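You operate a simulated robot arm through the tools that you are given. There is no shell and no other tool. Be economical: measure what you need, move in short steps, check, and stop when the job is done.

Carry out the task below with a simulated robot arm. There is one attempt and no reset: what you move stays moved.

TASK
Label the Lot 92 bobbin and park it on tray N29.
Fine: seat it on the label spindle, feed one label, press it on, draw the slide back; leave the other bobbin.

It is judged by the outcome, as a careful person would: the job done as asked, and still so three seconds after it is handed in. It fails if anything else is knocked over, pushed out of place, dropped, spilled or broken.

THE ROBOT
A 7-joint arm with a two-finger parallel gripper, fixed in place. Base frame: the origin is at the foot of the arm, x ahead of it, y to its left, z up. Lengths are in m, angles in rad, forces in N, time in s.
Its first joint turns from -1.152 to 1.152 rad. Payload 2.6 kg.
Tool frame: the origin (TCP) lies between the finger pads and is the grasp point; the fingertips stand 0.03 m ahead of it; z points along the fingers, y is the line along which they close. The gripper opens to 0.094 m. The fingers are 0.028 m wide and 0.01 m thick; the gripper's body (0.05 by 0.096 m) begins 0.055 m behind the TCP.
Orientation is told as [roll, pitch, yaw] about the base's x, y, z axes, in that order, counted from this pose: with the fingers straight down and closing along the base's y, the tool's x points along the base's -x, its y along +y and its z along -z.

THE INTERFACE
- The arm moves only by the tool move_arm. Its argument "commands" is a list of rows, each an object of numbers (a shift or turn left out is 0, a gripper value left out holds the last): "tx", "ty", "tz": the shift along the base's x, y, z in units of 300 mm (1.0 is 300 mm); "ax", "ay", "az": the turn, a rotation vector about the base's x, y, z in units of 45 degrees (1.0 is 45 degrees); "grip": the finger opening in m, from 0 to 0.094. In form: [{"tx": .., "ty": .., "tz": .., "ax": .., "ay": .., "az": .., "grip": ..}, ...]. A call has 1 to 12 rows; each row is the pose to reach, as a shift and turn from the pose commanded when the call began. A call with a number of a shift or a turn outside -1 to 1 is refused whole. A row lasts 0.2 s, in which the tool goes at most 0.05 m and 0.15 rad; a call with a longer step from one row to the next is refused whole, and so is a gripper value outside its range. A pose out of reach is approached as far as the arm can. The call stops where the force on the tool passes 70 N (or 10 N more than at its start, if that is more) or the arm is blocked; 0.2 s more then pass. The fingers move at their own pace (about 0.072 m/s each) and stop on an object; they squeeze with about 22 N. The grip force told is the motor's: it shows also when the fingers shut on nothing. Time passes only in rows, and 0.2 s behind the last, so rows that repeat a pose let the fingers close. It gives the time, the measured TCP pose, the force on the tool (base axes), the opening and the grip force at its end, in the units of the frame above (readings bear some noise).
- Cameras (640 x 400 px; columns grow to the right, rows downward): "scene" is fixed at [0.0351, 0.4433, 0.5615]; the picture's right is [-0.75, -0.67, 0.00], its down [-0.39, 0.44, -0.81] and it looks along [0.54, -0.61, -0.58] (base axes); focal length 329 px, centre (320, 200). "wrist" rides on the gripper at [-0.037, 0, -0.058] in the tool frame; the picture's right is [0.00, -1.00, 0.00], its down [0.97, 0.00, -0.24] and it looks along [0.24, 0.00, 0.97] (tool axes); focal length 218 px, centre (320, 200).
- grab_frame(camera): a new picture of that camera. No time passes.
- measure_at(camera, pixels): for up to 12 pixels [column, row] of the newest picture of that camera ("zoom" is the newest enlarged one), the place [x, y, z] in the base frame of the surface seen there, good to about 0.002 m, but the place of the scene camera against the robot may be out by one fixed shift of up to 0.012 m in any direction. No time passes.
- close_up(camera, box): a new picture of the part [left, top, right, bottom] of that camera's present view, enlarged. No time passes.
- sign_off(): hands the job in; it is judged then, once.

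Work in short steps. Measure before you move; look again where a grasp or a placing could have gone wrong, and mend it. You have 80 turns and 34 pictures in all, the two below and enlarged ones among them. Open the gripper and draw the arm clear of the work before you hand the job in, unless the task says otherwise; then end with one line.

The tools are called after "Request:" by a JSON object that holds its "fn" and its "kwargs". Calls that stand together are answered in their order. move_arm: Moves the arm, as the interface text tells. Its arguments: {"type":"object","properties":{"commands":{"type":"array"}},"required":["commands"]} The other tools are called the same way: grab_frame (camera) takes a picture; measure_at (camera, pixels) gives the place of the surface under pixels of a picture; close_up (camera, box) takes an enlarged picture of a part of a camera's view; sign_off () hands the job in.

At the start:

```text
time: 0.0
position: [0.3679, -0.1025, 0.2627]
ee_rot: [-0.001, 0.0, -0.001]
ft_force: [0.2, -0.1, -0.3]
finger_gap: 0.0942
grasp_force: 0.0
```

scene: 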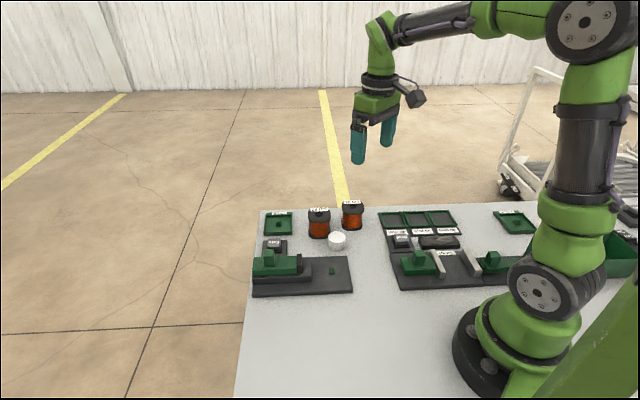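
wrist: 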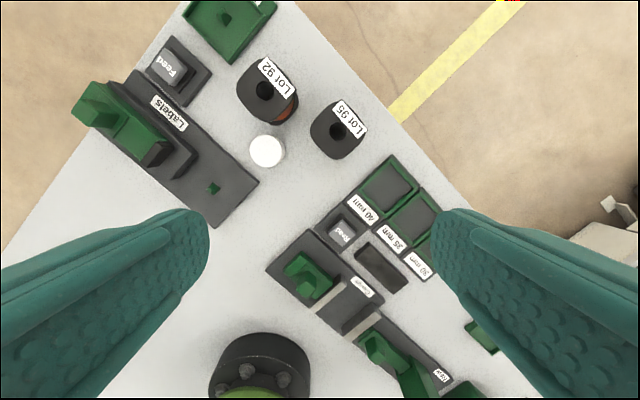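

The Lot 92 bobbin shows at wrist (265,90), with the label station to its left; I enlarge both views of it.

Request:
{"fn": "close_up", "kwargs": {"camera": "scene", "box": [240, 190, 400, 310]}}

Request:
{"fn": "close_up", "kwargs": {"camera": "wrist", "box": [60, 0, 380, 230]}}

Request:
{"fn": "close_up", "kwargs": {"camera": "scene", "box": [370, 190, 550, 310]}}

```text
3.33 times, centred on (320, 250) of scene
```

zoom: 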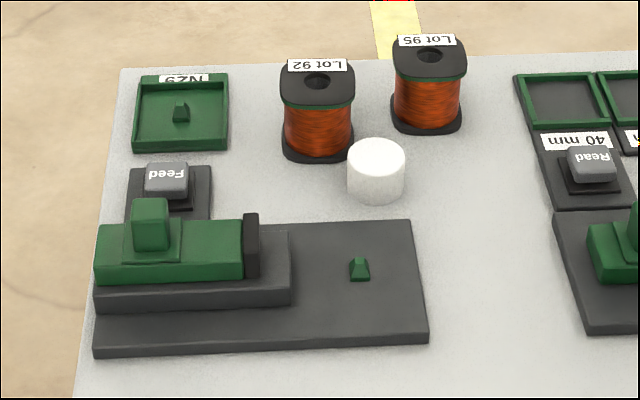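

```text
1.74 times, centred on (220, 115) of wrist
```

zoom: 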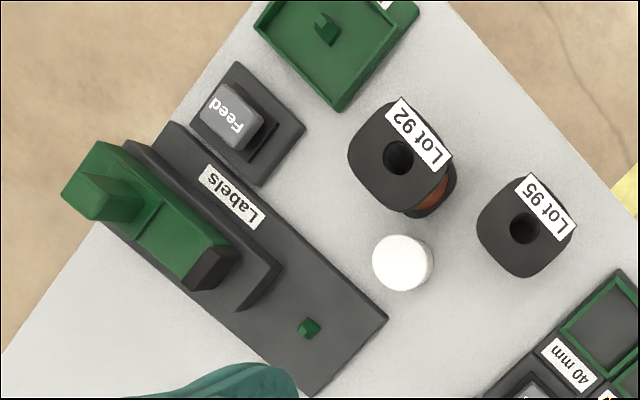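

```text
3.33 times, centred on (460, 250) of scene
```

zoom: 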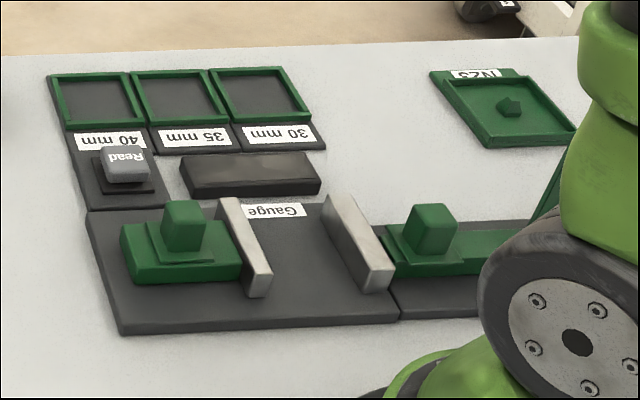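

I measure the bobbin, spindle, slide, button, tray and white cylinder with the wrist camera.

Request:
{"fn": "grab_frame", "kwargs": {"camera": "wrist"}}

Request:
{"fn": "measure_at", "kwargs": {"camera": "wrist", "pixels": [[263, 68], [240, 82], [274, 121], [267, 148], [213, 188], [190, 215], [97, 98], [142, 128], [155, 155], [172, 68], [226, 17], [230, 62]]}}

Request:
{"fn": "close_up", "kwargs": {"camera": "wrist", "box": [140, 0, 320, 120]}}

Request:
{"fn": "measure_at", "kwargs": {"camera": "zoom", "pixels": [[400, 245], [356, 290], [390, 420], [475, 405], [555, 305], [440, 315], [105, 235], [70, 230], [170, 235], [310, 65], [220, 60], [300, 200]]}}

```text
28 pictures are left
```

wrist: 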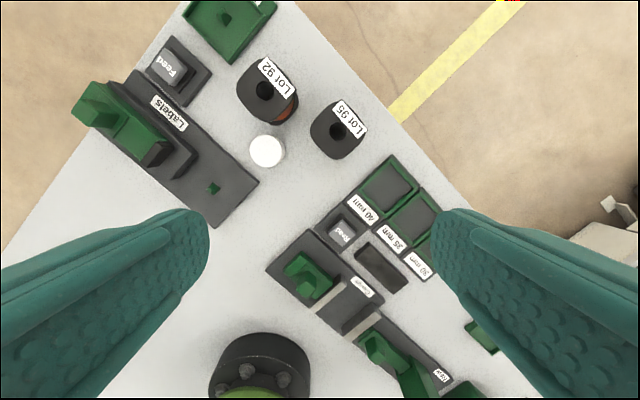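

```text
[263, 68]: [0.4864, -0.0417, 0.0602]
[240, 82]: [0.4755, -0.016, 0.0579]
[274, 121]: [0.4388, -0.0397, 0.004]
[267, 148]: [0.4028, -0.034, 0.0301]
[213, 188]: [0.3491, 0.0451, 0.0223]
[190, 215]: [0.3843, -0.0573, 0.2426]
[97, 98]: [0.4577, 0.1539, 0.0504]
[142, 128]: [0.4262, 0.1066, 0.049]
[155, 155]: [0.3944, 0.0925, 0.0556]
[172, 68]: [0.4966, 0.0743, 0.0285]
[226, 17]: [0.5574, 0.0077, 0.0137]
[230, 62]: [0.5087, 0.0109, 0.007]
```

```text
3.33 times, centred on (230, 60) of wrist
```

zoom: 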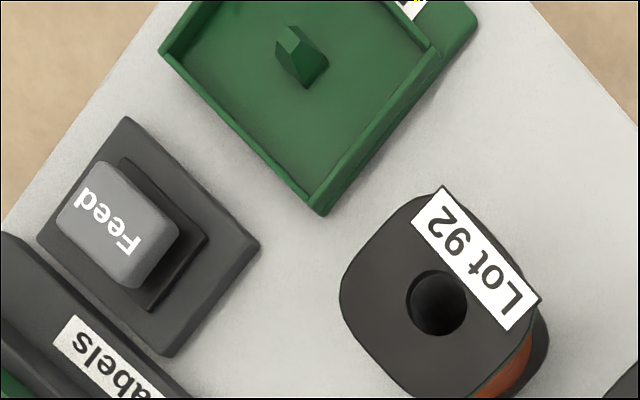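

```text
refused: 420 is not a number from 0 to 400
```

Depths put the table near z≈0.0, not -0.34; I check more points in both cameras before trusting it.

Request:
{"fn": "measure_at", "kwargs": {"camera": "zoom", "pixels": [[355, 290], [393, 235], [440, 192], [538, 300], [500, 325], [405, 388], [100, 240], [150, 245], [310, 65], [240, 90], [320, 205], [300, 250]]}}

Request:
{"fn": "close_up", "kwargs": {"camera": "scene", "box": [240, 190, 400, 310]}}

Request:
{"fn": "measure_at", "kwargs": {"camera": "zoom", "pixels": [[80, 360], [300, 190], [317, 100], [376, 155], [360, 262], [360, 285], [150, 212], [150, 240], [200, 262], [250, 220], [270, 255], [181, 105]]}}

```text
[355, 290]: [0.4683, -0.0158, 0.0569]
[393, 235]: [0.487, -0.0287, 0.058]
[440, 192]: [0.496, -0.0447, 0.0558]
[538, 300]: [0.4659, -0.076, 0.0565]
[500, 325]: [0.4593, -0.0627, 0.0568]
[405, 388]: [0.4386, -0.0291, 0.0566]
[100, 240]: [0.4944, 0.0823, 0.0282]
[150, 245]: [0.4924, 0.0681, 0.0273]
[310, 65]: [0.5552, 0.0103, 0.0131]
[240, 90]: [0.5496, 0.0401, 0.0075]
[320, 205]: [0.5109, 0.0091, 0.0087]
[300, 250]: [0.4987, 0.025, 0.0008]
```

```text
3.33 times, centred on (320, 250) of scene
```

zoom: 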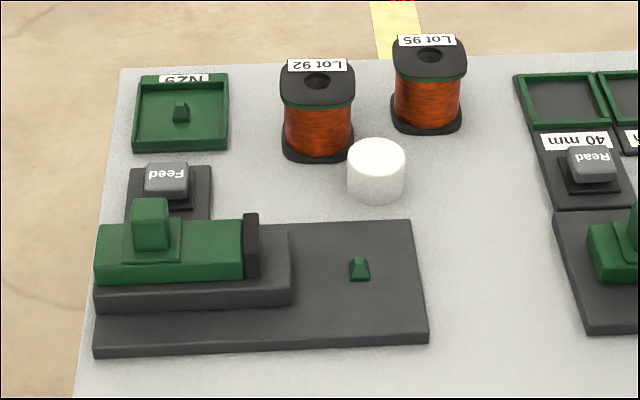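

```text
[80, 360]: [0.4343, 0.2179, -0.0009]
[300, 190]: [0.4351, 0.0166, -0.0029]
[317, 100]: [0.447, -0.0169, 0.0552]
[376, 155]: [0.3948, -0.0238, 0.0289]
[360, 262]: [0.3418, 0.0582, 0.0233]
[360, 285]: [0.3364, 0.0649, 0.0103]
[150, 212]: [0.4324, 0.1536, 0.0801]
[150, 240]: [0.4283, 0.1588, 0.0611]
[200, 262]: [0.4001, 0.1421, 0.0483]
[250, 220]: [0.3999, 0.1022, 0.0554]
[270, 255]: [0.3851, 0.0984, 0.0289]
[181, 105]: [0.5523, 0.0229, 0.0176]
```

All fittings lie at about 45° (Lot 92 centre ≈ (0.466,-0.043), spindle ≈ (0.349,0.045)), and the table is at z≈0. I turn the gripper 45° and hover over the label area to look straight down.

Request:
{"fn": "move_arm", "kwargs": {"commands": [{"tx": 0.035, "ty": 0.08, "tz": -0.024, "az": 0.167}, {"tx": 0.07, "ty": 0.16, "tz": -0.048, "az": 0.333}, {"tx": 0.105, "ty": 0.24, "tz": -0.072, "az": 0.5}, {"tx": 0.14, "ty": 0.32, "tz": -0.096, "az": 0.667}, {"tx": 0.175, "ty": 0.4, "tz": -0.12, "az": 0.833}, {"tx": 0.207, "ty": 0.475, "tz": -0.143, "az": 1.0}, {"tx": 0.207, "ty": 0.475, "tz": -0.143, "az": 1.0}]}}

Request:
{"fn": "grab_frame", "kwargs": {"camera": "wrist"}}

```text
time: 1.6
position: [0.4323, 0.0421, 0.2191]
ee_rot: [0.001, 0.0, 0.787]
ft_force: [-0.7, -0.5, 0.0]
finger_gap: 0.0939
grasp_force: 0.1
```

```text
25 pictures are left
```

wrist: 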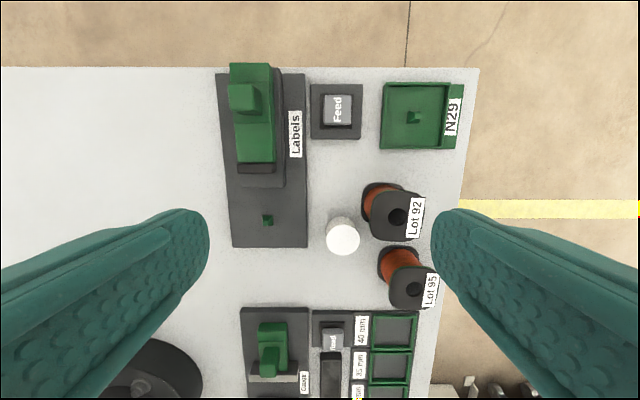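

Tray N29 is confirmed at (415,115). I measure key points here: bobbin flange corners, hole, spindle, slide, button, tray.

Request:
{"fn": "measure_at", "kwargs": {"camera": "wrist", "pixels": [[376, 195], [372, 237], [418, 237], [420, 200], [397, 217], [267, 216], [267, 220], [414, 117], [386, 88], [384, 145], [442, 88], [441, 145]]}}

Request:
{"fn": "measure_at", "kwargs": {"camera": "wrist", "pixels": [[236, 240], [304, 243], [244, 92], [232, 92], [258, 92], [243, 108], [238, 160], [270, 160], [255, 172], [338, 110], [343, 237], [280, 182]]}}

Request:
{"fn": "close_up", "kwargs": {"camera": "wrist", "box": [210, 60, 470, 250]}}

```text
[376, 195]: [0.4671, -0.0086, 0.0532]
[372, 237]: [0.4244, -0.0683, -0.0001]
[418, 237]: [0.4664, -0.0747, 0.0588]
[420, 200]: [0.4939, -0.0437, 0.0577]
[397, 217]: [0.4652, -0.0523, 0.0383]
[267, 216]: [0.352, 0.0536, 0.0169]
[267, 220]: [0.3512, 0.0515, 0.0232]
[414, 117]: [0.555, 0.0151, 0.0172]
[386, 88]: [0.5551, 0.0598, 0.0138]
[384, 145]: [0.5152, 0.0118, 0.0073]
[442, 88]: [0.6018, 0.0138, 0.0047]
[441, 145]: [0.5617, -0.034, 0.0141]
```

```text
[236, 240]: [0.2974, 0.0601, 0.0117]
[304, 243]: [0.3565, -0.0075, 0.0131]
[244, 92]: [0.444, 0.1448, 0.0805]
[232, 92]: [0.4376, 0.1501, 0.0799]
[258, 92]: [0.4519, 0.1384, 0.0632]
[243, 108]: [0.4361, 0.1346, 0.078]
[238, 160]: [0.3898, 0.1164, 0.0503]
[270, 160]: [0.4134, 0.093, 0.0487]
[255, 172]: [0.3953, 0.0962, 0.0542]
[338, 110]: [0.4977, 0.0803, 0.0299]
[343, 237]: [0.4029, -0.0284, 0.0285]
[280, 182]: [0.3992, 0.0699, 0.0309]
```

```text
2.11 times, centred on (340, 155) of wrist
```

zoom: 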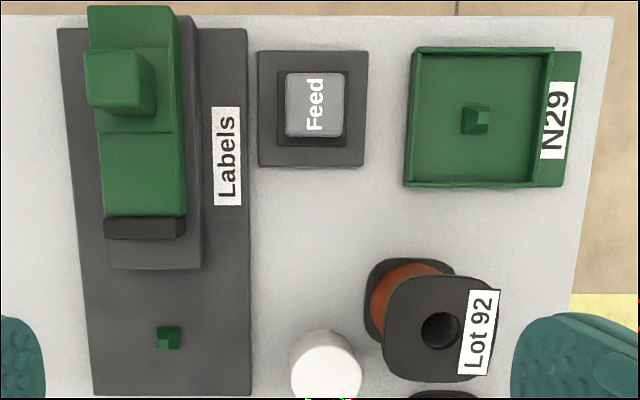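

Lot 92's hole axis comes out at ≈(0.4647,-0.043), top z≈0.057, flange ≈0.045 wide. I move above it with the fingers at 0.066 and closing away from Lot 95 and the white cylinder.

Request:
{"fn": "move_arm", "kwargs": {"commands": [{"tx": 0.027, "ty": -0.071, "tz": -0.09, "grip": 0.066}, {"tx": 0.054, "ty": -0.142, "tz": -0.18, "grip": 0.066}, {"tx": 0.081, "ty": -0.213, "tz": -0.27, "grip": 0.066}, {"tx": 0.108, "ty": -0.284, "tz": -0.364, "grip": 0.066}, {"tx": 0.108, "ty": -0.284, "tz": -0.364, "grip": 0.066}, {"tx": 0.108, "ty": -0.284, "tz": -0.364, "grip": 0.066}]}}

Request:
{"fn": "grab_frame", "kwargs": {"camera": "wrist"}}

```text
time: 3.0
position: [0.4644, -0.0454, 0.1117]
ee_rot: [0.0, -0.003, 0.786]
ft_force: [-0.5, 0.1, -0.1]
finger_gap: 0.0659
grasp_force: 0.1
```

```text
23 pictures are left
```

wrist: 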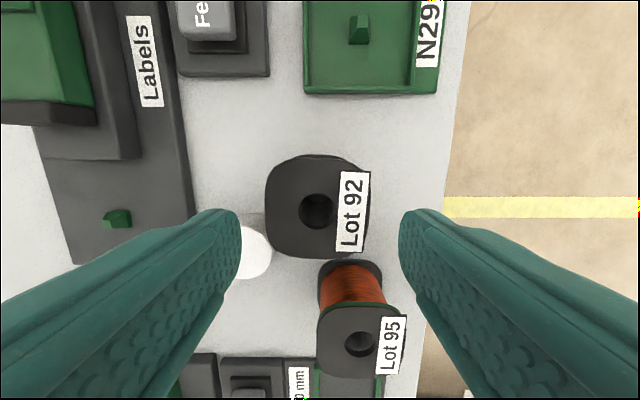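

The hole is at (317,210), so the bobbin sits about 4 mm from under the TCP. I measure the flange width and the cylinder edge for finger clearance.

Request:
{"fn": "measure_at", "kwargs": {"camera": "wrist", "pixels": [[269, 205], [368, 205], [364, 225], [315, 158], [315, 254], [300, 210], [334, 210], [250, 250], [268, 255], [247, 228], [256, 275], [118, 216]]}}

Request:
{"fn": "close_up", "kwargs": {"camera": "wrist", "box": [200, 130, 440, 280]}}

```text
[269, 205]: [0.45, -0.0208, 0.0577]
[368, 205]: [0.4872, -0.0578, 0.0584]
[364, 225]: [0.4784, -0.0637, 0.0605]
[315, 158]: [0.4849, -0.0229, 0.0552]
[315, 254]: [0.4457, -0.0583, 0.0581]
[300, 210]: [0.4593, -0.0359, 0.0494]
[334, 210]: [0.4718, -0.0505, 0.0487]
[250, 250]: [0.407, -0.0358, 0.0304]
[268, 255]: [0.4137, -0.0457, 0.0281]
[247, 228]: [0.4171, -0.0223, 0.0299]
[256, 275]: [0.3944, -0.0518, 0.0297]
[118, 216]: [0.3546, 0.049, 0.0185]
```

```text
2.67 times, centred on (320, 205) of wrist
```

zoom: 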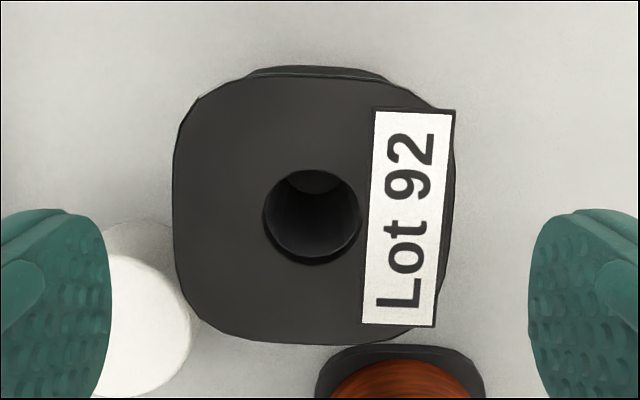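

Flange is 0.053 wide, centre ≈(0.466,-0.041), and the cylinder stays ~1 cm clear of the fingers. I correct by (2.6, 4.3) mm, descend to z≈0.048 and close.

Request:
{"fn": "move_arm", "kwargs": {"commands": [{"tx": 0.009, "ty": 0.014, "tz": 0, "grip": 0.066}, {"tx": 0.009, "ty": 0.014, "tz": -0.07, "grip": 0.066}, {"tx": 0.009, "ty": 0.014, "tz": -0.14, "grip": 0.066}, {"tx": 0.009, "ty": 0.014, "tz": -0.21, "grip": 0.066}, {"tx": 0.009, "ty": 0.014, "tz": -0.21, "grip": 0.066}, {"tx": 0.009, "ty": 0.014, "tz": -0.21, "grip": 0.04}, {"tx": 0.009, "ty": 0.014, "tz": -0.21, "grip": 0.04}, {"tx": 0.009, "ty": 0.014, "tz": -0.21, "grip": 0.04}]}}

Request:
{"fn": "grab_frame", "kwargs": {"camera": "wrist"}}

```text
time: 4.8
position: [0.4651, -0.0416, 0.0466]
ee_rot: [0.0, 0.001, 0.785]
ft_force: [0.2, -1.2, 0.3]
finger_gap: 0.0601
grasp_force: 22.0
```

```text
21 pictures are left
```

wrist: 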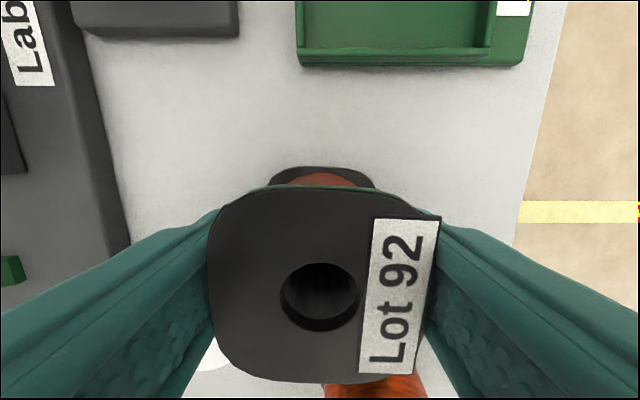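

Gripped across the flange (gap 0.060, 22 N). I lift straight up 0.08 and check the hold.

Request:
{"fn": "move_arm", "kwargs": {"commands": [{"tz": 0.05}, {"tz": 0.13}, {"tz": 0.21}, {"tz": 0.28}, {"tz": 0.28}]}}

Request:
{"fn": "grab_frame", "kwargs": {"camera": "wrist"}}

```text
time: 6.0
position: [0.4657, -0.0399, 0.1317]
ee_rot: [0.001, 0.0, 0.787]
ft_force: [0.4, 0.2, -3.0]
finger_gap: 0.06
grasp_force: 21.4
```

```text
20 pictures are left
```

wrist: 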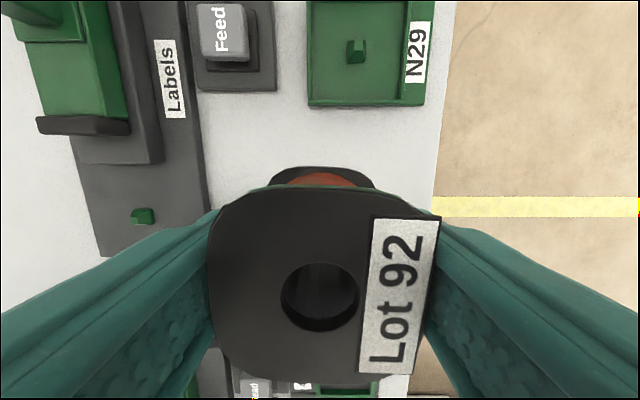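

Held well and centred (hole at (319,297)). I measure the spindle peg, seen at (142,216), and the tray peg at (356,50) from here.

Request:
{"fn": "measure_at", "kwargs": {"camera": "wrist", "pixels": [[143, 212], [138, 211], [148, 211], [143, 221], [133, 230], [170, 230], [356, 44], [350, 50], [356, 58], [316, 97], [403, 98], [330, 70]]}}

Request:
{"fn": "close_up", "kwargs": {"camera": "wrist", "box": [90, 180, 218, 260]}}

```text
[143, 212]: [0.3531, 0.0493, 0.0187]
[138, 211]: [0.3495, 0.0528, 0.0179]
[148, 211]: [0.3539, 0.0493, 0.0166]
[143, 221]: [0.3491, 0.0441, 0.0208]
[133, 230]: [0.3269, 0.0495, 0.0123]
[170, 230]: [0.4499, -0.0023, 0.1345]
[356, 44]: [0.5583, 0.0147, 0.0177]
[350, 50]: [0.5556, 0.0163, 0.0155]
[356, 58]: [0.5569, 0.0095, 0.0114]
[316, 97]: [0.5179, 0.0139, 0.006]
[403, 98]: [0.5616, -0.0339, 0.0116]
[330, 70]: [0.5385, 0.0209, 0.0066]
```

```text
5.00 times, centred on (154, 220) of wrist
```

zoom: 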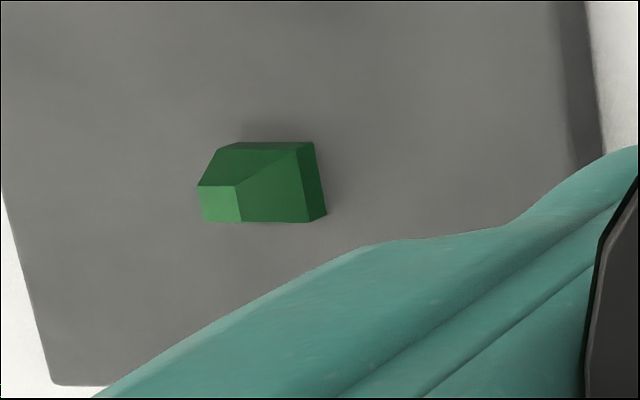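

Estimates of the spindle scatter by ~4 mm, so I move the bobbin at this height to ~5 cm short of it, along the rig axis, where the peg will show just above the bobbin in the wrist view.

Request:
{"fn": "move_arm", "kwargs": {"commands": [{"tx": -0.085, "ty": 0.03}, {"tx": -0.17, "ty": 0.06}, {"tx": -0.255, "ty": 0.09}, {"tx": -0.34, "ty": 0.121}, {"tx": -0.425, "ty": 0.152}, {"tx": -0.51, "ty": 0.182}, {"tx": -0.51, "ty": 0.182}, {"tx": -0.51, "ty": 0.182}]}}

Request:
{"fn": "close_up", "kwargs": {"camera": "wrist", "box": [240, 50, 400, 150]}}

Request:
{"fn": "grab_frame", "kwargs": {"camera": "wrist"}}

```text
time: 7.8
position: [0.3141, 0.0129, 0.1311]
ee_rot: [0.002, -0.001, 0.785]
ft_force: [0.6, -0.4, -4.0]
finger_gap: 0.0603
grasp_force: 21.9
```

```text
4.00 times, centred on (320, 100) of wrist
```

zoom: 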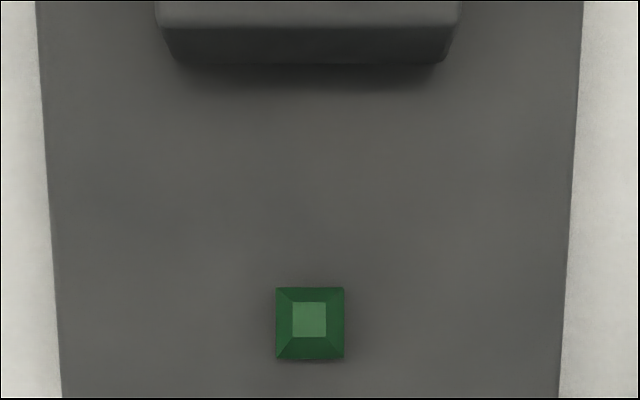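

```text
17 pictures are left
```

wrist: 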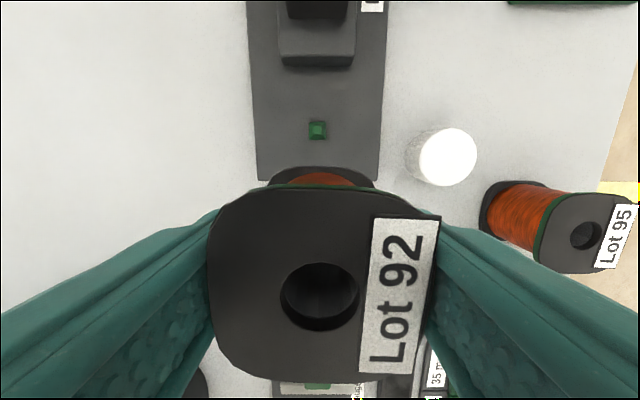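

The peg top centre is at (317,130), rig aligned with the gripper. I measure several points round it to fix the distance.

Request:
{"fn": "measure_at", "kwargs": {"camera": "wrist", "pixels": [[317, 130], [316, 129], [318, 131], [317, 131], [318, 129], [316, 130], [320, 110], [300, 150], [340, 150], [317, 52], [317, 10], [300, 297]]}}

```text
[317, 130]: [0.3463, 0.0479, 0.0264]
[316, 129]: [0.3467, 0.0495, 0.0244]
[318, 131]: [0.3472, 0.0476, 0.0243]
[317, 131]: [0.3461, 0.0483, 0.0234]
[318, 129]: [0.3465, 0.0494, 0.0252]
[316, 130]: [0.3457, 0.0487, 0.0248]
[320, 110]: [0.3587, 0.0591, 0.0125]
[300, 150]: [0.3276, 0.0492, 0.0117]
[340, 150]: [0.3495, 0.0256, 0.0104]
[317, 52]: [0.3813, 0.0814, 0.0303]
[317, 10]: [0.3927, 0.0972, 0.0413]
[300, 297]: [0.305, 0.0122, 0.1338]
```

Peg at ≈(0.3464,0.0486), top 0.0247, plate 0.0115; the required shift is (+33.7,+36.1) mm. I go above it and lower toward seating, stopping just above first.

Request:
{"fn": "move_arm", "kwargs": {"commands": [{"tx": 0.056, "ty": 0.06}, {"tx": 0.112, "ty": 0.12}, {"tx": 0.112, "ty": 0.12, "tz": -0.06}, {"tx": 0.112, "ty": 0.12, "tz": -0.12}, {"tx": 0.112, "ty": 0.12, "tz": -0.16}, {"tx": 0.112, "ty": 0.12, "tz": -0.18}, {"tx": 0.112, "ty": 0.12, "tz": -0.2}, {"tx": 0.112, "ty": 0.12, "tz": -0.22}, {"tx": 0.112, "ty": 0.12, "tz": -0.22}]}}

```text
time: 9.8
position: [0.346, 0.0496, 0.0648]
ee_rot: [0.0, -0.001, 0.786]
ft_force: [0.0, -0.6, -3.3]
finger_gap: 0.0599
grasp_force: 22.4
```

No contact force though the peg top should be ~6 mm inside the hole: it is entering. I lower the last 6–7 mm in small steps.

Request:
{"fn": "move_arm", "kwargs": {"commands": [{"tz": -0.007}, {"tz": -0.013}, {"tz": -0.018}, {"tz": -0.022}, {"tz": -0.022}]}}

Request:
{"fn": "close_up", "kwargs": {"camera": "scene", "box": [240, 190, 400, 310]}}

```text
time: 11.0
position: [0.3472, 0.0508, 0.0593]
ee_rot: [0.0, -0.001, 0.786]
ft_force: [-3.2, -2.2, 7.2]
finger_gap: 0.0599
grasp_force: 21.7
```

```text
3.33 times, centred on (320, 250) of scene
```

zoom: 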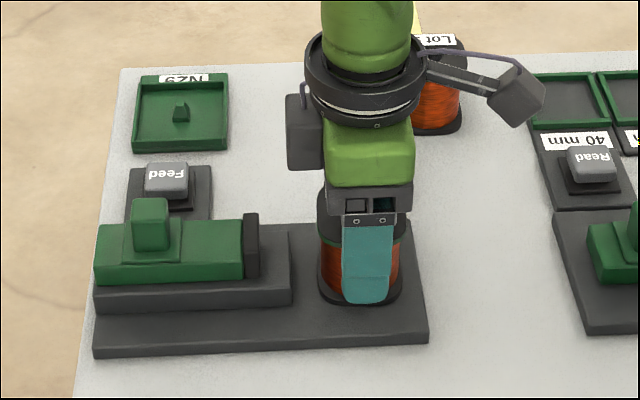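

Contact (+7 N) at z≈0.059, as expected for a bobbin resting on the plate. I open to 0.075 and rise straight up.

Request:
{"fn": "move_arm", "kwargs": {"commands": [{"tz": 0.003, "grip": 0.075}, {"tz": 0.003, "grip": 0.075}, {"tz": 0.07, "grip": 0.075}, {"tz": 0.17, "grip": 0.075}, {"tz": 0.3, "grip": 0.075}, {"tz": 0.43, "grip": 0.075}, {"tz": 0.43, "grip": 0.075}]}}

Request:
{"fn": "grab_frame", "kwargs": {"camera": "wrist"}}

Request:
{"fn": "close_up", "kwargs": {"camera": "scene", "box": [240, 190, 400, 310]}}

```text
time: 12.6
position: [0.3464, 0.05, 0.1888]
ee_rot: [-0.001, 0.0, 0.785]
ft_force: [0.5, -0.1, -0.3]
finger_gap: 0.0749
grasp_force: 0.1
```

```text
15 pictures are left
```

wrist: 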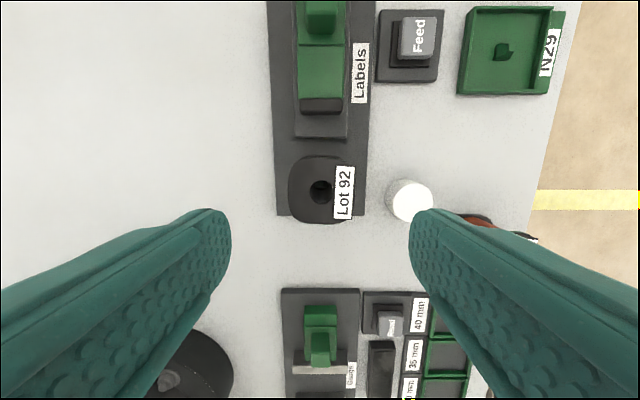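

```text
3.33 times, centred on (320, 250) of scene
```

zoom: 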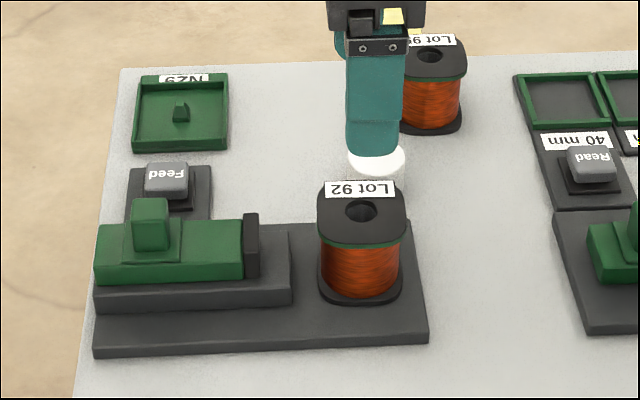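

The bobbin is seated upright on the spindle. Next is Feed: I close the fingers and move above the button at ≈(0.496,0.077).

Request:
{"fn": "move_arm", "kwargs": {"commands": [{"tx": 0.09, "ty": 0.016, "grip": 0.0}, {"tx": 0.18, "ty": 0.032, "grip": 0.0}, {"tx": 0.28, "ty": 0.05, "tz": -0.05, "grip": 0.0}, {"tx": 0.39, "ty": 0.07, "tz": -0.12, "grip": 0.0}, {"tx": 0.5, "ty": 0.09, "tz": -0.193, "grip": 0.0}, {"tx": 0.5, "ty": 0.09, "tz": -0.193, "grip": 0.0}, {"tx": 0.5, "ty": 0.09, "tz": -0.193, "grip": 0.0}]}}

Request:
{"fn": "grab_frame", "kwargs": {"camera": "wrist"}}

```text
time: 14.2
position: [0.4987, 0.0767, 0.13]
ee_rot: [0.001, -0.002, 0.785]
ft_force: [0.2, 0.7, 0.6]
finger_gap: 0.0001
grasp_force: 22.2
```

```text
13 pictures are left
```

wrist: 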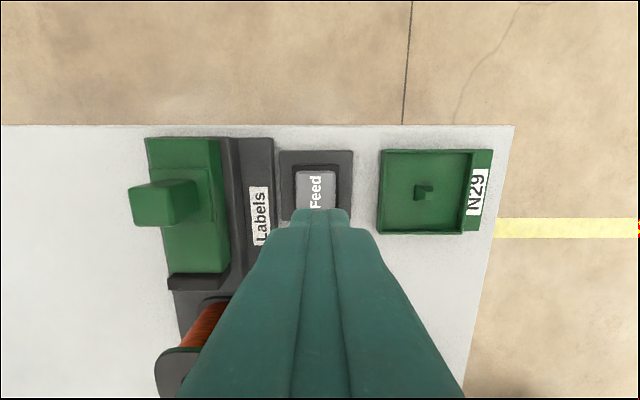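

The button top spans columns 296–337 from row 170, a little behind the fingertips. I measure it, and the tray peg and rims while in view.

Request:
{"fn": "measure_at", "kwargs": {"camera": "wrist", "pixels": [[298, 173], [334, 173], [316, 188], [300, 200], [334, 202], [421, 188], [382, 152], [381, 231], [468, 153], [461, 231], [172, 188], [150, 198]]}}

```text
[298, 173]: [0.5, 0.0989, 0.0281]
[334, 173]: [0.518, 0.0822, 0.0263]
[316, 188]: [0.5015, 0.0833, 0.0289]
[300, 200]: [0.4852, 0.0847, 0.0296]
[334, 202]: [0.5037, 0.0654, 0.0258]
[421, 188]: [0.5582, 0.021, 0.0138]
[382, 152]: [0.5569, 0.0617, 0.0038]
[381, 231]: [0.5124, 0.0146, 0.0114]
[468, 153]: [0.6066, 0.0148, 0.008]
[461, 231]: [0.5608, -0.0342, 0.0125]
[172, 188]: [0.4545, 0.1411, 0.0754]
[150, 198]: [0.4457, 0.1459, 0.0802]
```

Button centre ≈(0.5015,0.083), top 0.029. I shift over it and descend until the tips are just above (TCP z 0.064).

Request:
{"fn": "move_arm", "kwargs": {"commands": [{"tx": 0.01, "ty": 0.02}, {"tx": 0.01, "ty": 0.02, "tz": -0.07}, {"tx": 0.01, "ty": 0.02, "tz": -0.15}, {"tx": 0.01, "ty": 0.02, "tz": -0.22}, {"tx": 0.01, "ty": 0.02, "tz": -0.22}]}}

Request:
{"fn": "move_arm", "kwargs": {"commands": [{"tz": -0.01}, {"tz": -0.018}, {"tz": -0.025}, {"tz": -0.025}]}}

Request:
{"fn": "close_up", "kwargs": {"camera": "scene", "box": [240, 190, 400, 310]}}

```text
time: 15.4
position: [0.5004, 0.0829, 0.0646]
ee_rot: [0.0, 0.001, 0.784]
ft_force: [-0.1, 0.3, 0.1]
finger_gap: 0.0
grasp_force: 21.7
```

```text
time: 16.4
position: [0.4996, 0.0839, 0.0574]
ee_rot: [0.001, 0.001, 0.787]
ft_force: [0.4, 0.7, 1.3]
finger_gap: 0.0
grasp_force: 22.0
```

```text
3.33 times, centred on (320, 250) of scene
```

zoom: 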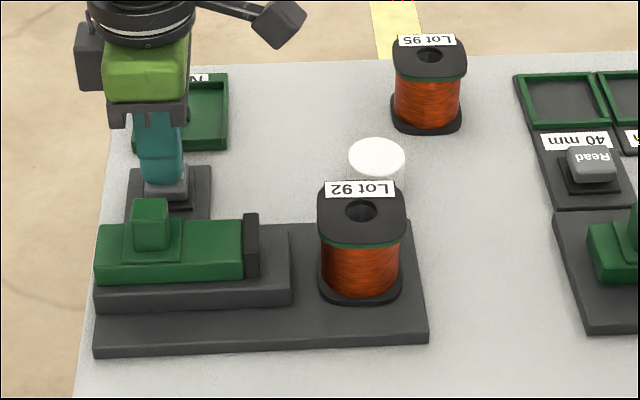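

Force is only ~1 N, contact just beginning and no label seen yet. I press further in small steps within one continuous push.

Request:
{"fn": "move_arm", "kwargs": {"commands": [{"tz": -0.005}, {"tz": -0.01}, {"tz": -0.01}]}}

Request:
{"fn": "close_up", "kwargs": {"camera": "scene", "box": [240, 190, 400, 310]}}

```text
time: 17.2
position: [0.4994, 0.0839, 0.0556]
ee_rot: [-0.001, -0.002, 0.786]
ft_force: [0.8, 1.6, 2.6]
finger_gap: 0.0001
grasp_force: 22.1
```

```text
3.33 times, centred on (320, 250) of scene
```

zoom: 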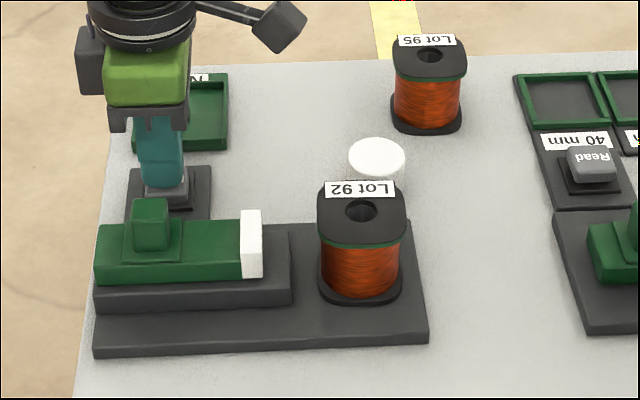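

The white label is on the presser. I release the button by rising straight up, then move over the slide knob at ≈(0.441,0.143) with fingers opening.

Request:
{"fn": "move_arm", "kwargs": {"commands": [{"tz": 0.08}, {"tz": 0.2}, {"tz": 0.34}, {"tx": -0.065, "ty": 0.066, "tz": 0.34, "grip": 0.06}, {"tx": -0.13, "ty": 0.132, "tz": 0.34, "grip": 0.06}, {"tx": -0.195, "ty": 0.198, "tz": 0.34, "grip": 0.06}, {"tx": -0.195, "ty": 0.198, "tz": 0.34, "grip": 0.06}]}}

Request:
{"fn": "grab_frame", "kwargs": {"camera": "wrist"}}

```text
time: 18.8
position: [0.4419, 0.1408, 0.1546]
ee_rot: [-0.001, 0.0, 0.785]
ft_force: [-0.4, 0.8, -0.4]
finger_gap: 0.0601
grasp_force: 0.1
```

```text
10 pictures are left
```

wrist: 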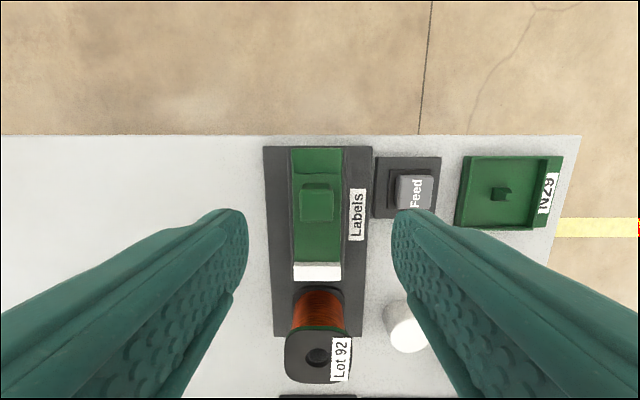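

Request:
{"fn": "measure_at", "kwargs": {"camera": "wrist", "pixels": [[302, 186], [332, 186], [302, 208], [332, 208], [317, 197], [317, 216], [310, 240], [317, 265], [294, 240], [342, 240], [501, 188], [317, 310]]}}

```text
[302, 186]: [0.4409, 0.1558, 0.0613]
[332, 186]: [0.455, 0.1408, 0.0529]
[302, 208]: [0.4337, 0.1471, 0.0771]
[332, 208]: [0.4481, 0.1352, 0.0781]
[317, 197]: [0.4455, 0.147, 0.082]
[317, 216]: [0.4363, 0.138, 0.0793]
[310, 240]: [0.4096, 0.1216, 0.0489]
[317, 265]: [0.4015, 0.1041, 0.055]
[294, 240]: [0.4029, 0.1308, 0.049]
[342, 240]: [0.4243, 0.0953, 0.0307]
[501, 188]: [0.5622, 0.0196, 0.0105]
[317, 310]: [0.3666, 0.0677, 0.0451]
```

Knob centre ≈(0.4415,0.143), top 0.080, ~0.02 wide, directly under the TCP. I descend to z≈0.087 and grip it across the rig axis.

Request:
{"fn": "move_arm", "kwargs": {"commands": [{"tx": -0.003, "ty": 0.003, "tz": -0.08, "grip": 0.05}, {"tx": -0.003, "ty": 0.003, "tz": -0.16, "grip": 0.05}, {"tx": -0.003, "ty": 0.003, "tz": -0.229, "grip": 0.05}, {"tx": -0.003, "ty": 0.003, "tz": -0.229, "grip": 0.05}, {"tx": -0.003, "ty": 0.003, "tz": -0.229, "grip": 0.01}, {"tx": -0.003, "ty": 0.003, "tz": -0.229, "grip": 0.01}, {"tx": -0.003, "ty": 0.003, "tz": -0.229, "grip": 0.01}]}}

```text
time: 20.4
position: [0.441, 0.1426, 0.0864]
ee_rot: [0.0, 0.0, 0.787]
ft_force: [3.8, -0.9, -5.5]
finger_gap: 0.0217
grasp_force: 45.0
```

Gripped (gap 0.0217). The presser has ~4 cm to travel to the bobbin; I push the first 3 cm along (-0.707,-0.707).

Request:
{"fn": "move_arm", "kwargs": {"commands": [{"tx": -0.012, "ty": -0.012}, {"tx": -0.024, "ty": -0.024}, {"tx": -0.036, "ty": -0.036}, {"tx": -0.048, "ty": -0.048}, {"tx": -0.06, "ty": -0.06}, {"tx": -0.071, "ty": -0.071}, {"tx": -0.071, "ty": -0.071}]}}

Request:
{"fn": "close_up", "kwargs": {"camera": "scene", "box": [240, 190, 400, 310]}}

```text
time: 22.0
position: [0.4196, 0.1221, 0.0861]
ee_rot: [0.0, -0.002, 0.784]
ft_force: [-1.9, 0.4, 13.2]
finger_gap: 0.0219
grasp_force: 45.3
```

```text
3.33 times, centred on (320, 250) of scene
```

zoom: 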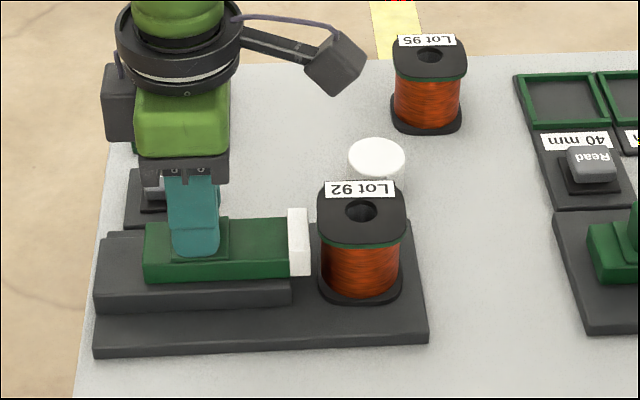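

The slide moved 3 cm; about 5–8 mm remains to the winding. I advance in ~1.5 mm steps and watch the force.

Request:
{"fn": "move_arm", "kwargs": {"commands": [{"tx": -0.004, "ty": -0.004}, {"tx": -0.008, "ty": -0.008}, {"tx": -0.012, "ty": -0.012}, {"tx": -0.012, "ty": -0.012}]}}

Request:
{"fn": "move_arm", "kwargs": {"commands": [{"tx": -0.003, "ty": -0.003}, {"tx": -0.006, "ty": -0.006}, {"tx": -0.006, "ty": -0.006}]}}

```text
time: 23.0
position: [0.4152, 0.1186, 0.0867]
ee_rot: [-0.001, -0.002, 0.785]
ft_force: [1.3, 1.0, 7.8]
finger_gap: 0.0217
grasp_force: 44.9
```

```text
time: 23.8
position: [0.4143, 0.1167, 0.0865]
ee_rot: [0.0, -0.001, 0.786]
ft_force: [0.3, 1.6, 4.1]
finger_gap: 0.0219
grasp_force: 45.3
```

Request:
{"fn": "move_arm", "kwargs": {"commands": [{"tx": -0.003, "ty": -0.003}, {"tx": -0.006, "ty": -0.006}, {"tx": -0.006, "ty": -0.006}]}}

Request:
{"fn": "close_up", "kwargs": {"camera": "scene", "box": [280, 220, 360, 280]}}

```text
time: 24.6
position: [0.4113, 0.1142, 0.0861]
ee_rot: [0.0, 0.001, 0.786]
ft_force: [2.0, 1.4, -8.2]
finger_gap: 0.0218
grasp_force: 45.2
```

```text
6.67 times, centred on (320, 250) of scene
```

zoom: 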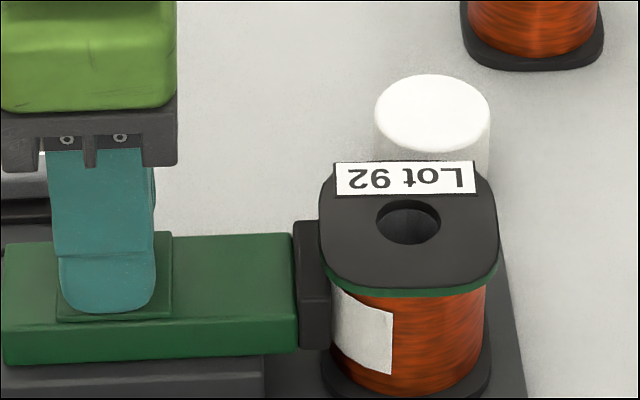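

The label has transferred onto the winding (white patch at (360,330)) and the presser is dark again. I draw the slide back the full travel (+0.095 units).

Request:
{"fn": "move_arm", "kwargs": {"commands": [{"tx": 0.008, "ty": 0.008}, {"tx": 0.018, "ty": 0.018}, {"tx": 0.03, "ty": 0.03}, {"tx": 0.044, "ty": 0.044}, {"tx": 0.058, "ty": 0.058}, {"tx": 0.072, "ty": 0.072}, {"tx": 0.084, "ty": 0.084}, {"tx": 0.095, "ty": 0.095}, {"tx": 0.097, "ty": 0.097}, {"tx": 0.097, "ty": 0.097}]}}

Request:
{"fn": "close_up", "kwargs": {"camera": "scene", "box": [240, 190, 400, 310]}}

```text
time: 26.8
position: [0.4409, 0.1434, 0.0866]
ee_rot: [0.002, 0.002, 0.785]
ft_force: [-17.5, -7.2, 4.9]
finger_gap: 0.0214
grasp_force: 45.4
```

```text
3.33 times, centred on (320, 250) of scene
```

zoom: 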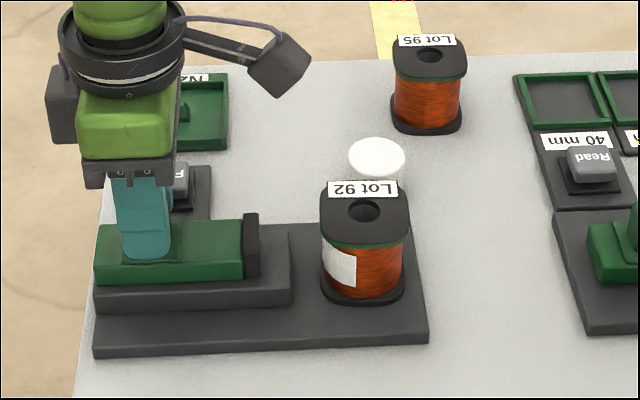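

The slide is back at its stop and the bobbin still stands, labelled. I open, rise, and move over the bobbin to look before regrasping.

Request:
{"fn": "move_arm", "kwargs": {"commands": [{"tx": -0.002, "ty": -0.002, "grip": 0.075}, {"tx": -0.002, "ty": -0.002, "grip": 0.075}, {"tz": 0.1, "grip": 0.075}, {"tz": 0.2, "grip": 0.075}, {"tx": -0.1, "ty": -0.1, "tz": 0.2, "grip": 0.075}, {"tx": -0.2, "ty": -0.2, "tz": 0.2, "grip": 0.075}, {"tx": -0.314, "ty": -0.313, "tz": 0.2, "grip": 0.075}, {"tx": -0.314, "ty": -0.313, "tz": 0.2, "grip": 0.075}, {"tx": -0.314, "ty": -0.313, "tz": 0.2, "grip": 0.075}]}}

Request:
{"fn": "grab_frame", "kwargs": {"camera": "wrist"}}

```text
time: 28.8
position: [0.3466, 0.0492, 0.1475]
ee_rot: [0.001, 0.001, 0.785]
ft_force: [0.1, -0.7, 0.2]
finger_gap: 0.0752
grasp_force: 0.0
```

```text
6 pictures are left
```

wrist: 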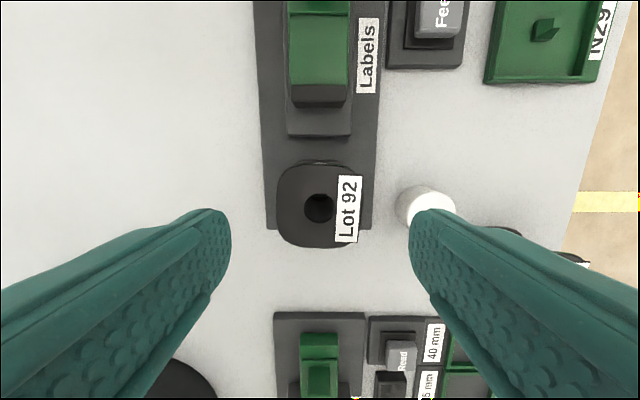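

Hole at (319,208), within 2 mm of the axis, fingers clear on both sides. I descend to z≈0.0595 and grip again.

Request:
{"fn": "move_arm", "kwargs": {"commands": [{"tx": -0.0035, "ty": -0.0035, "tz": -0.1, "grip": 0.072}, {"tx": -0.0035, "ty": -0.0035, "tz": -0.2, "grip": 0.072}, {"tx": -0.0035, "ty": -0.0035, "tz": -0.292, "grip": 0.072}, {"tx": -0.0035, "ty": -0.0035, "tz": -0.292, "grip": 0.072}, {"tx": -0.0035, "ty": -0.0035, "tz": -0.292, "grip": 0.04}, {"tx": -0.0035, "ty": -0.0035, "tz": -0.292, "grip": 0.04}, {"tx": -0.0035, "ty": -0.0035, "tz": -0.292, "grip": 0.04}]}}

Request:
{"fn": "move_arm", "kwargs": {"commands": [{"tz": 0.03}, {"tz": 0.08}, {"tz": 0.16}, {"tz": 0.24}, {"tz": 0.3}, {"tz": 0.3}]}}

```text
time: 30.4
position: [0.3459, 0.0475, 0.0591]
ee_rot: [0.001, 0.0, 0.785]
ft_force: [-0.2, 0.0, -0.6]
finger_gap: 0.0599
grasp_force: 22.5
```

```text
time: 31.8
position: [0.3451, 0.0497, 0.1484]
ee_rot: [-0.001, 0.0, 0.785]
ft_force: [-0.4, -0.1, -3.2]
finger_gap: 0.0599
grasp_force: 22.4
```

Bobbin lifted (-3 N load). I carry it at this height to ~5 cm short of tray N29 along the rig axis, where the tray peg will be visible above it.

Request:
{"fn": "move_arm", "kwargs": {"commands": [{"tx": 0.085, "ty": -0.033}, {"tx": 0.17, "ty": -0.066}, {"tx": 0.255, "ty": -0.1}, {"tx": 0.34, "ty": -0.133}, {"tx": 0.425, "ty": -0.166}, {"tx": 0.51, "ty": -0.2}, {"tx": 0.59, "ty": -0.23}, {"tx": 0.59, "ty": -0.23}, {"tx": 0.59, "ty": -0.23}]}}

Request:
{"fn": "grab_frame", "kwargs": {"camera": "wrist"}}

```text
time: 33.8
position: [0.524, -0.0197, 0.1498]
ee_rot: [0.0, 0.0, 0.784]
ft_force: [-0.1, -0.3, -3.9]
finger_gap: 0.0599
grasp_force: 22.6
```

```text
5 pictures are left
```

wrist: 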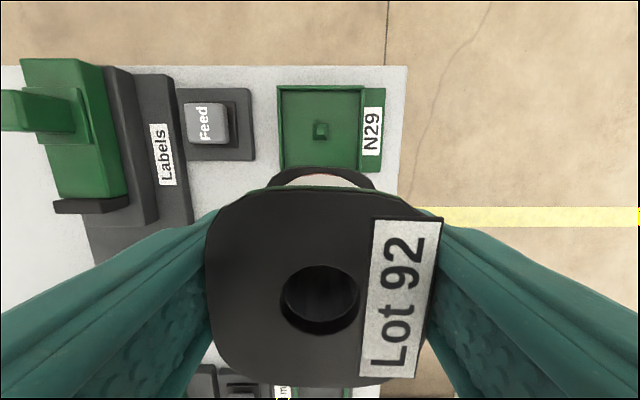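

The peg is at (320,130) and the new label faces the tray side. I measure peg, tray floor and rim.

Request:
{"fn": "measure_at", "kwargs": {"camera": "wrist", "pixels": [[320, 130], [321, 129], [319, 131], [320, 131], [322, 130], [300, 110], [345, 150], [282, 125], [362, 125], [320, 92], [295, 165], [345, 165]]}}

Request:
{"fn": "close_up", "kwargs": {"camera": "wrist", "box": [270, 80, 398, 160]}}

```text
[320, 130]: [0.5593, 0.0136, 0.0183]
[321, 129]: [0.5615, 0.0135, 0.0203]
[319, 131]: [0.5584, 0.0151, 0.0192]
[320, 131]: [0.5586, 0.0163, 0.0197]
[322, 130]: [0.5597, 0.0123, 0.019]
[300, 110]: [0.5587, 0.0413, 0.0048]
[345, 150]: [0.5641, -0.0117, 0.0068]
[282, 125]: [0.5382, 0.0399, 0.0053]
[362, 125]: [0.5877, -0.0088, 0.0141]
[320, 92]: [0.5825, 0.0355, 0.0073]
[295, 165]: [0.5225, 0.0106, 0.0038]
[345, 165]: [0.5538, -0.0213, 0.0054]
```

```text
5.00 times, centred on (334, 120) of wrist
```

zoom: 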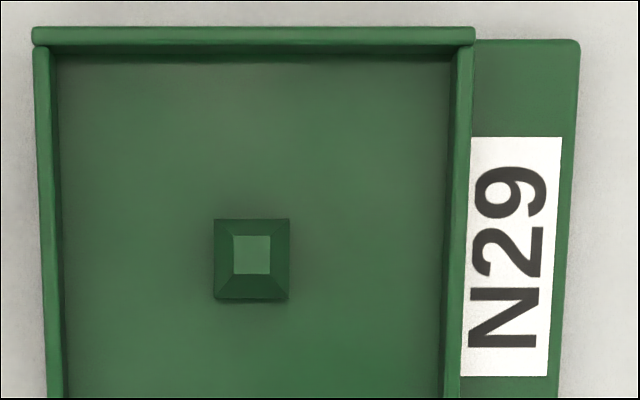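

Peg is dead ahead: shift needed ≈(+35.9,+35.3) mm, floor z≈0.005, so seating TCP z≈0.053. I move over it first and check that the arm really reaches.

Request:
{"fn": "move_arm", "kwargs": {"commands": [{"tx": 0.06, "ty": 0.059}, {"tx": 0.12, "ty": 0.118}, {"tx": 0.12, "ty": 0.118, "tz": -0.08}, {"tx": 0.12, "ty": 0.118, "tz": -0.16}, {"tx": 0.12, "ty": 0.118, "tz": -0.22}, {"tx": 0.12, "ty": 0.118, "tz": -0.25}, {"tx": 0.12, "ty": 0.118, "tz": -0.25}, {"tx": 0.12, "ty": 0.118, "tz": -0.25}]}}

```text
time: 35.6
position: [0.5588, 0.0157, 0.0735]
ee_rot: [-0.001, 0.0, 0.786]
ft_force: [0.4, -0.6, -3.5]
finger_gap: 0.0597
grasp_force: 21.9
```

The arm reaches exactly; bobbin bottom is ~7 mm above the peg tip. I lower in small steps to just above the floor.

Request:
{"fn": "move_arm", "kwargs": {"commands": [{"tz": -0.015}, {"tz": -0.03}, {"tz": -0.042}, {"tz": -0.052}, {"tz": -0.06}, {"tz": -0.06}]}}

```text
time: 37.0
position: [0.5599, 0.0146, 0.0554]
ee_rot: [0.0, 0.0, 0.784]
ft_force: [0.5, -0.9, -3.1]
finger_gap: 0.06
grasp_force: 21.8
```

Still free with the peg well inside the hole at z≈0.056. I lower the last few millimetres until contact.

Request:
{"fn": "move_arm", "kwargs": {"commands": [{"tz": -0.004}, {"tz": -0.008}, {"tz": -0.012}, {"tz": -0.012}]}}

```text
time: 38.0
position: [0.5578, 0.0139, 0.0525]
ee_rot: [0.0, -0.001, 0.784]
ft_force: [0.5, 0.2, -3.9]
finger_gap: 0.0598
grasp_force: 22.3
```

Request:
{"fn": "move_arm", "kwargs": {"commands": [{"tz": -0.003}, {"tz": -0.006}, {"tz": -0.006}]}}

```text
time: 38.8
position: [0.5593, 0.0155, 0.0513]
ee_rot: [-0.002, -0.001, 0.786]
ft_force: [-5.7, -0.5, 11.9]
finger_gap: 0.06
grasp_force: 21.7
```

Contact (+12 N) at z≈0.0513: it rests on the tray floor. I ease up slightly, open modestly, and rise straight up.

Request:
{"fn": "move_arm", "kwargs": {"commands": [{"tz": 0.003}, {"tz": 0.003, "grip": 0.075}, {"tz": 0.003, "grip": 0.075}, {"tz": 0.06, "grip": 0.075}, {"tz": 0.15, "grip": 0.075}, {"tz": 0.28, "grip": 0.075}, {"tz": 0.42, "grip": 0.075}, {"tx": -0.15, "ty": -0.1, "tz": 0.45, "grip": 0.075}, {"tx": -0.3, "ty": -0.2, "tz": 0.45, "grip": 0.075}, {"tx": -0.3, "ty": -0.2, "tz": 0.45, "grip": 0.075}]}}

Request:
{"fn": "close_up", "kwargs": {"camera": "scene", "box": [240, 190, 400, 310]}}

Request:
{"fn": "grab_frame", "kwargs": {"camera": "wrist"}}

```text
refused: row 8 steps farther than a row can; nothing moved
```

```text
3.33 times, centred on (320, 250) of scene
```

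zoom: 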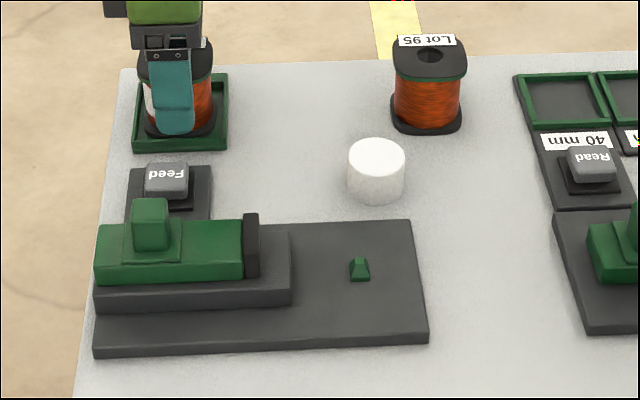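

```text
2 pictures are left
```

wrist: 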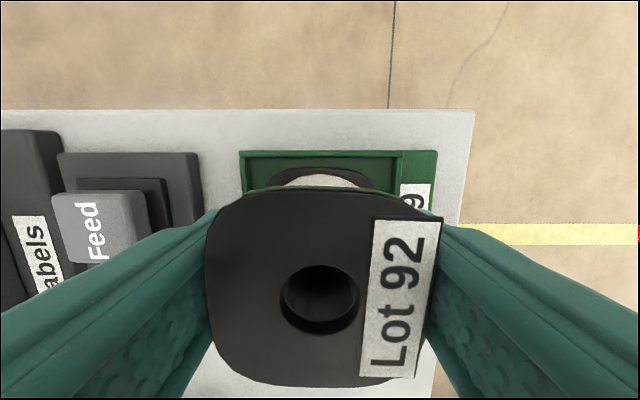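

That call was refused for a long step; pictures show the bobbin inside the tray. I redo the release and straight rise.

Request:
{"fn": "move_arm", "kwargs": {"commands": [{"tz": 0.003}, {"tz": 0.003, "grip": 0.075}, {"tz": 0.003, "grip": 0.075}, {"tz": 0.06, "grip": 0.075}, {"tz": 0.15, "grip": 0.075}, {"tz": 0.28, "grip": 0.075}, {"tz": 0.42, "grip": 0.075}, {"tx": -0.1, "ty": -0.06, "tz": 0.45, "grip": 0.075}, {"tx": -0.2, "ty": -0.12, "tz": 0.45, "grip": 0.075}, {"tx": -0.3, "ty": -0.18, "tz": 0.45, "grip": 0.075}, {"tx": -0.3, "ty": -0.18, "tz": 0.45, "grip": 0.075}]}}

Request:
{"fn": "close_up", "kwargs": {"camera": "scene", "box": [240, 190, 400, 310]}}

```text
time: 41.2
position: [0.4677, -0.0394, 0.1853]
ee_rot: [-0.001, -0.001, 0.785]
ft_force: [0.0, -0.4, 0.2]
finger_gap: 0.075
grasp_force: 0.0
```

```text
3.33 times, centred on (320, 250) of scene
```

zoom: 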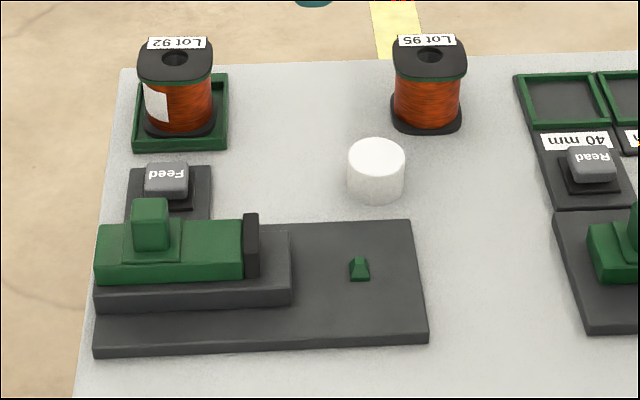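

Lot 92 stands upright on tray N29 with its label on. The slide is back, and Lot 95 and the cylinder are untouched. The gripper is open and clear, so I hand the job in.

Request:
{"fn": "sign_off", "kwargs": {}}

```text
The job is handed in.
```

The Lot 92 bobbin has one label pressed on and is parked on tray N29; the slide is drawn back and Lot 95 was left alone.
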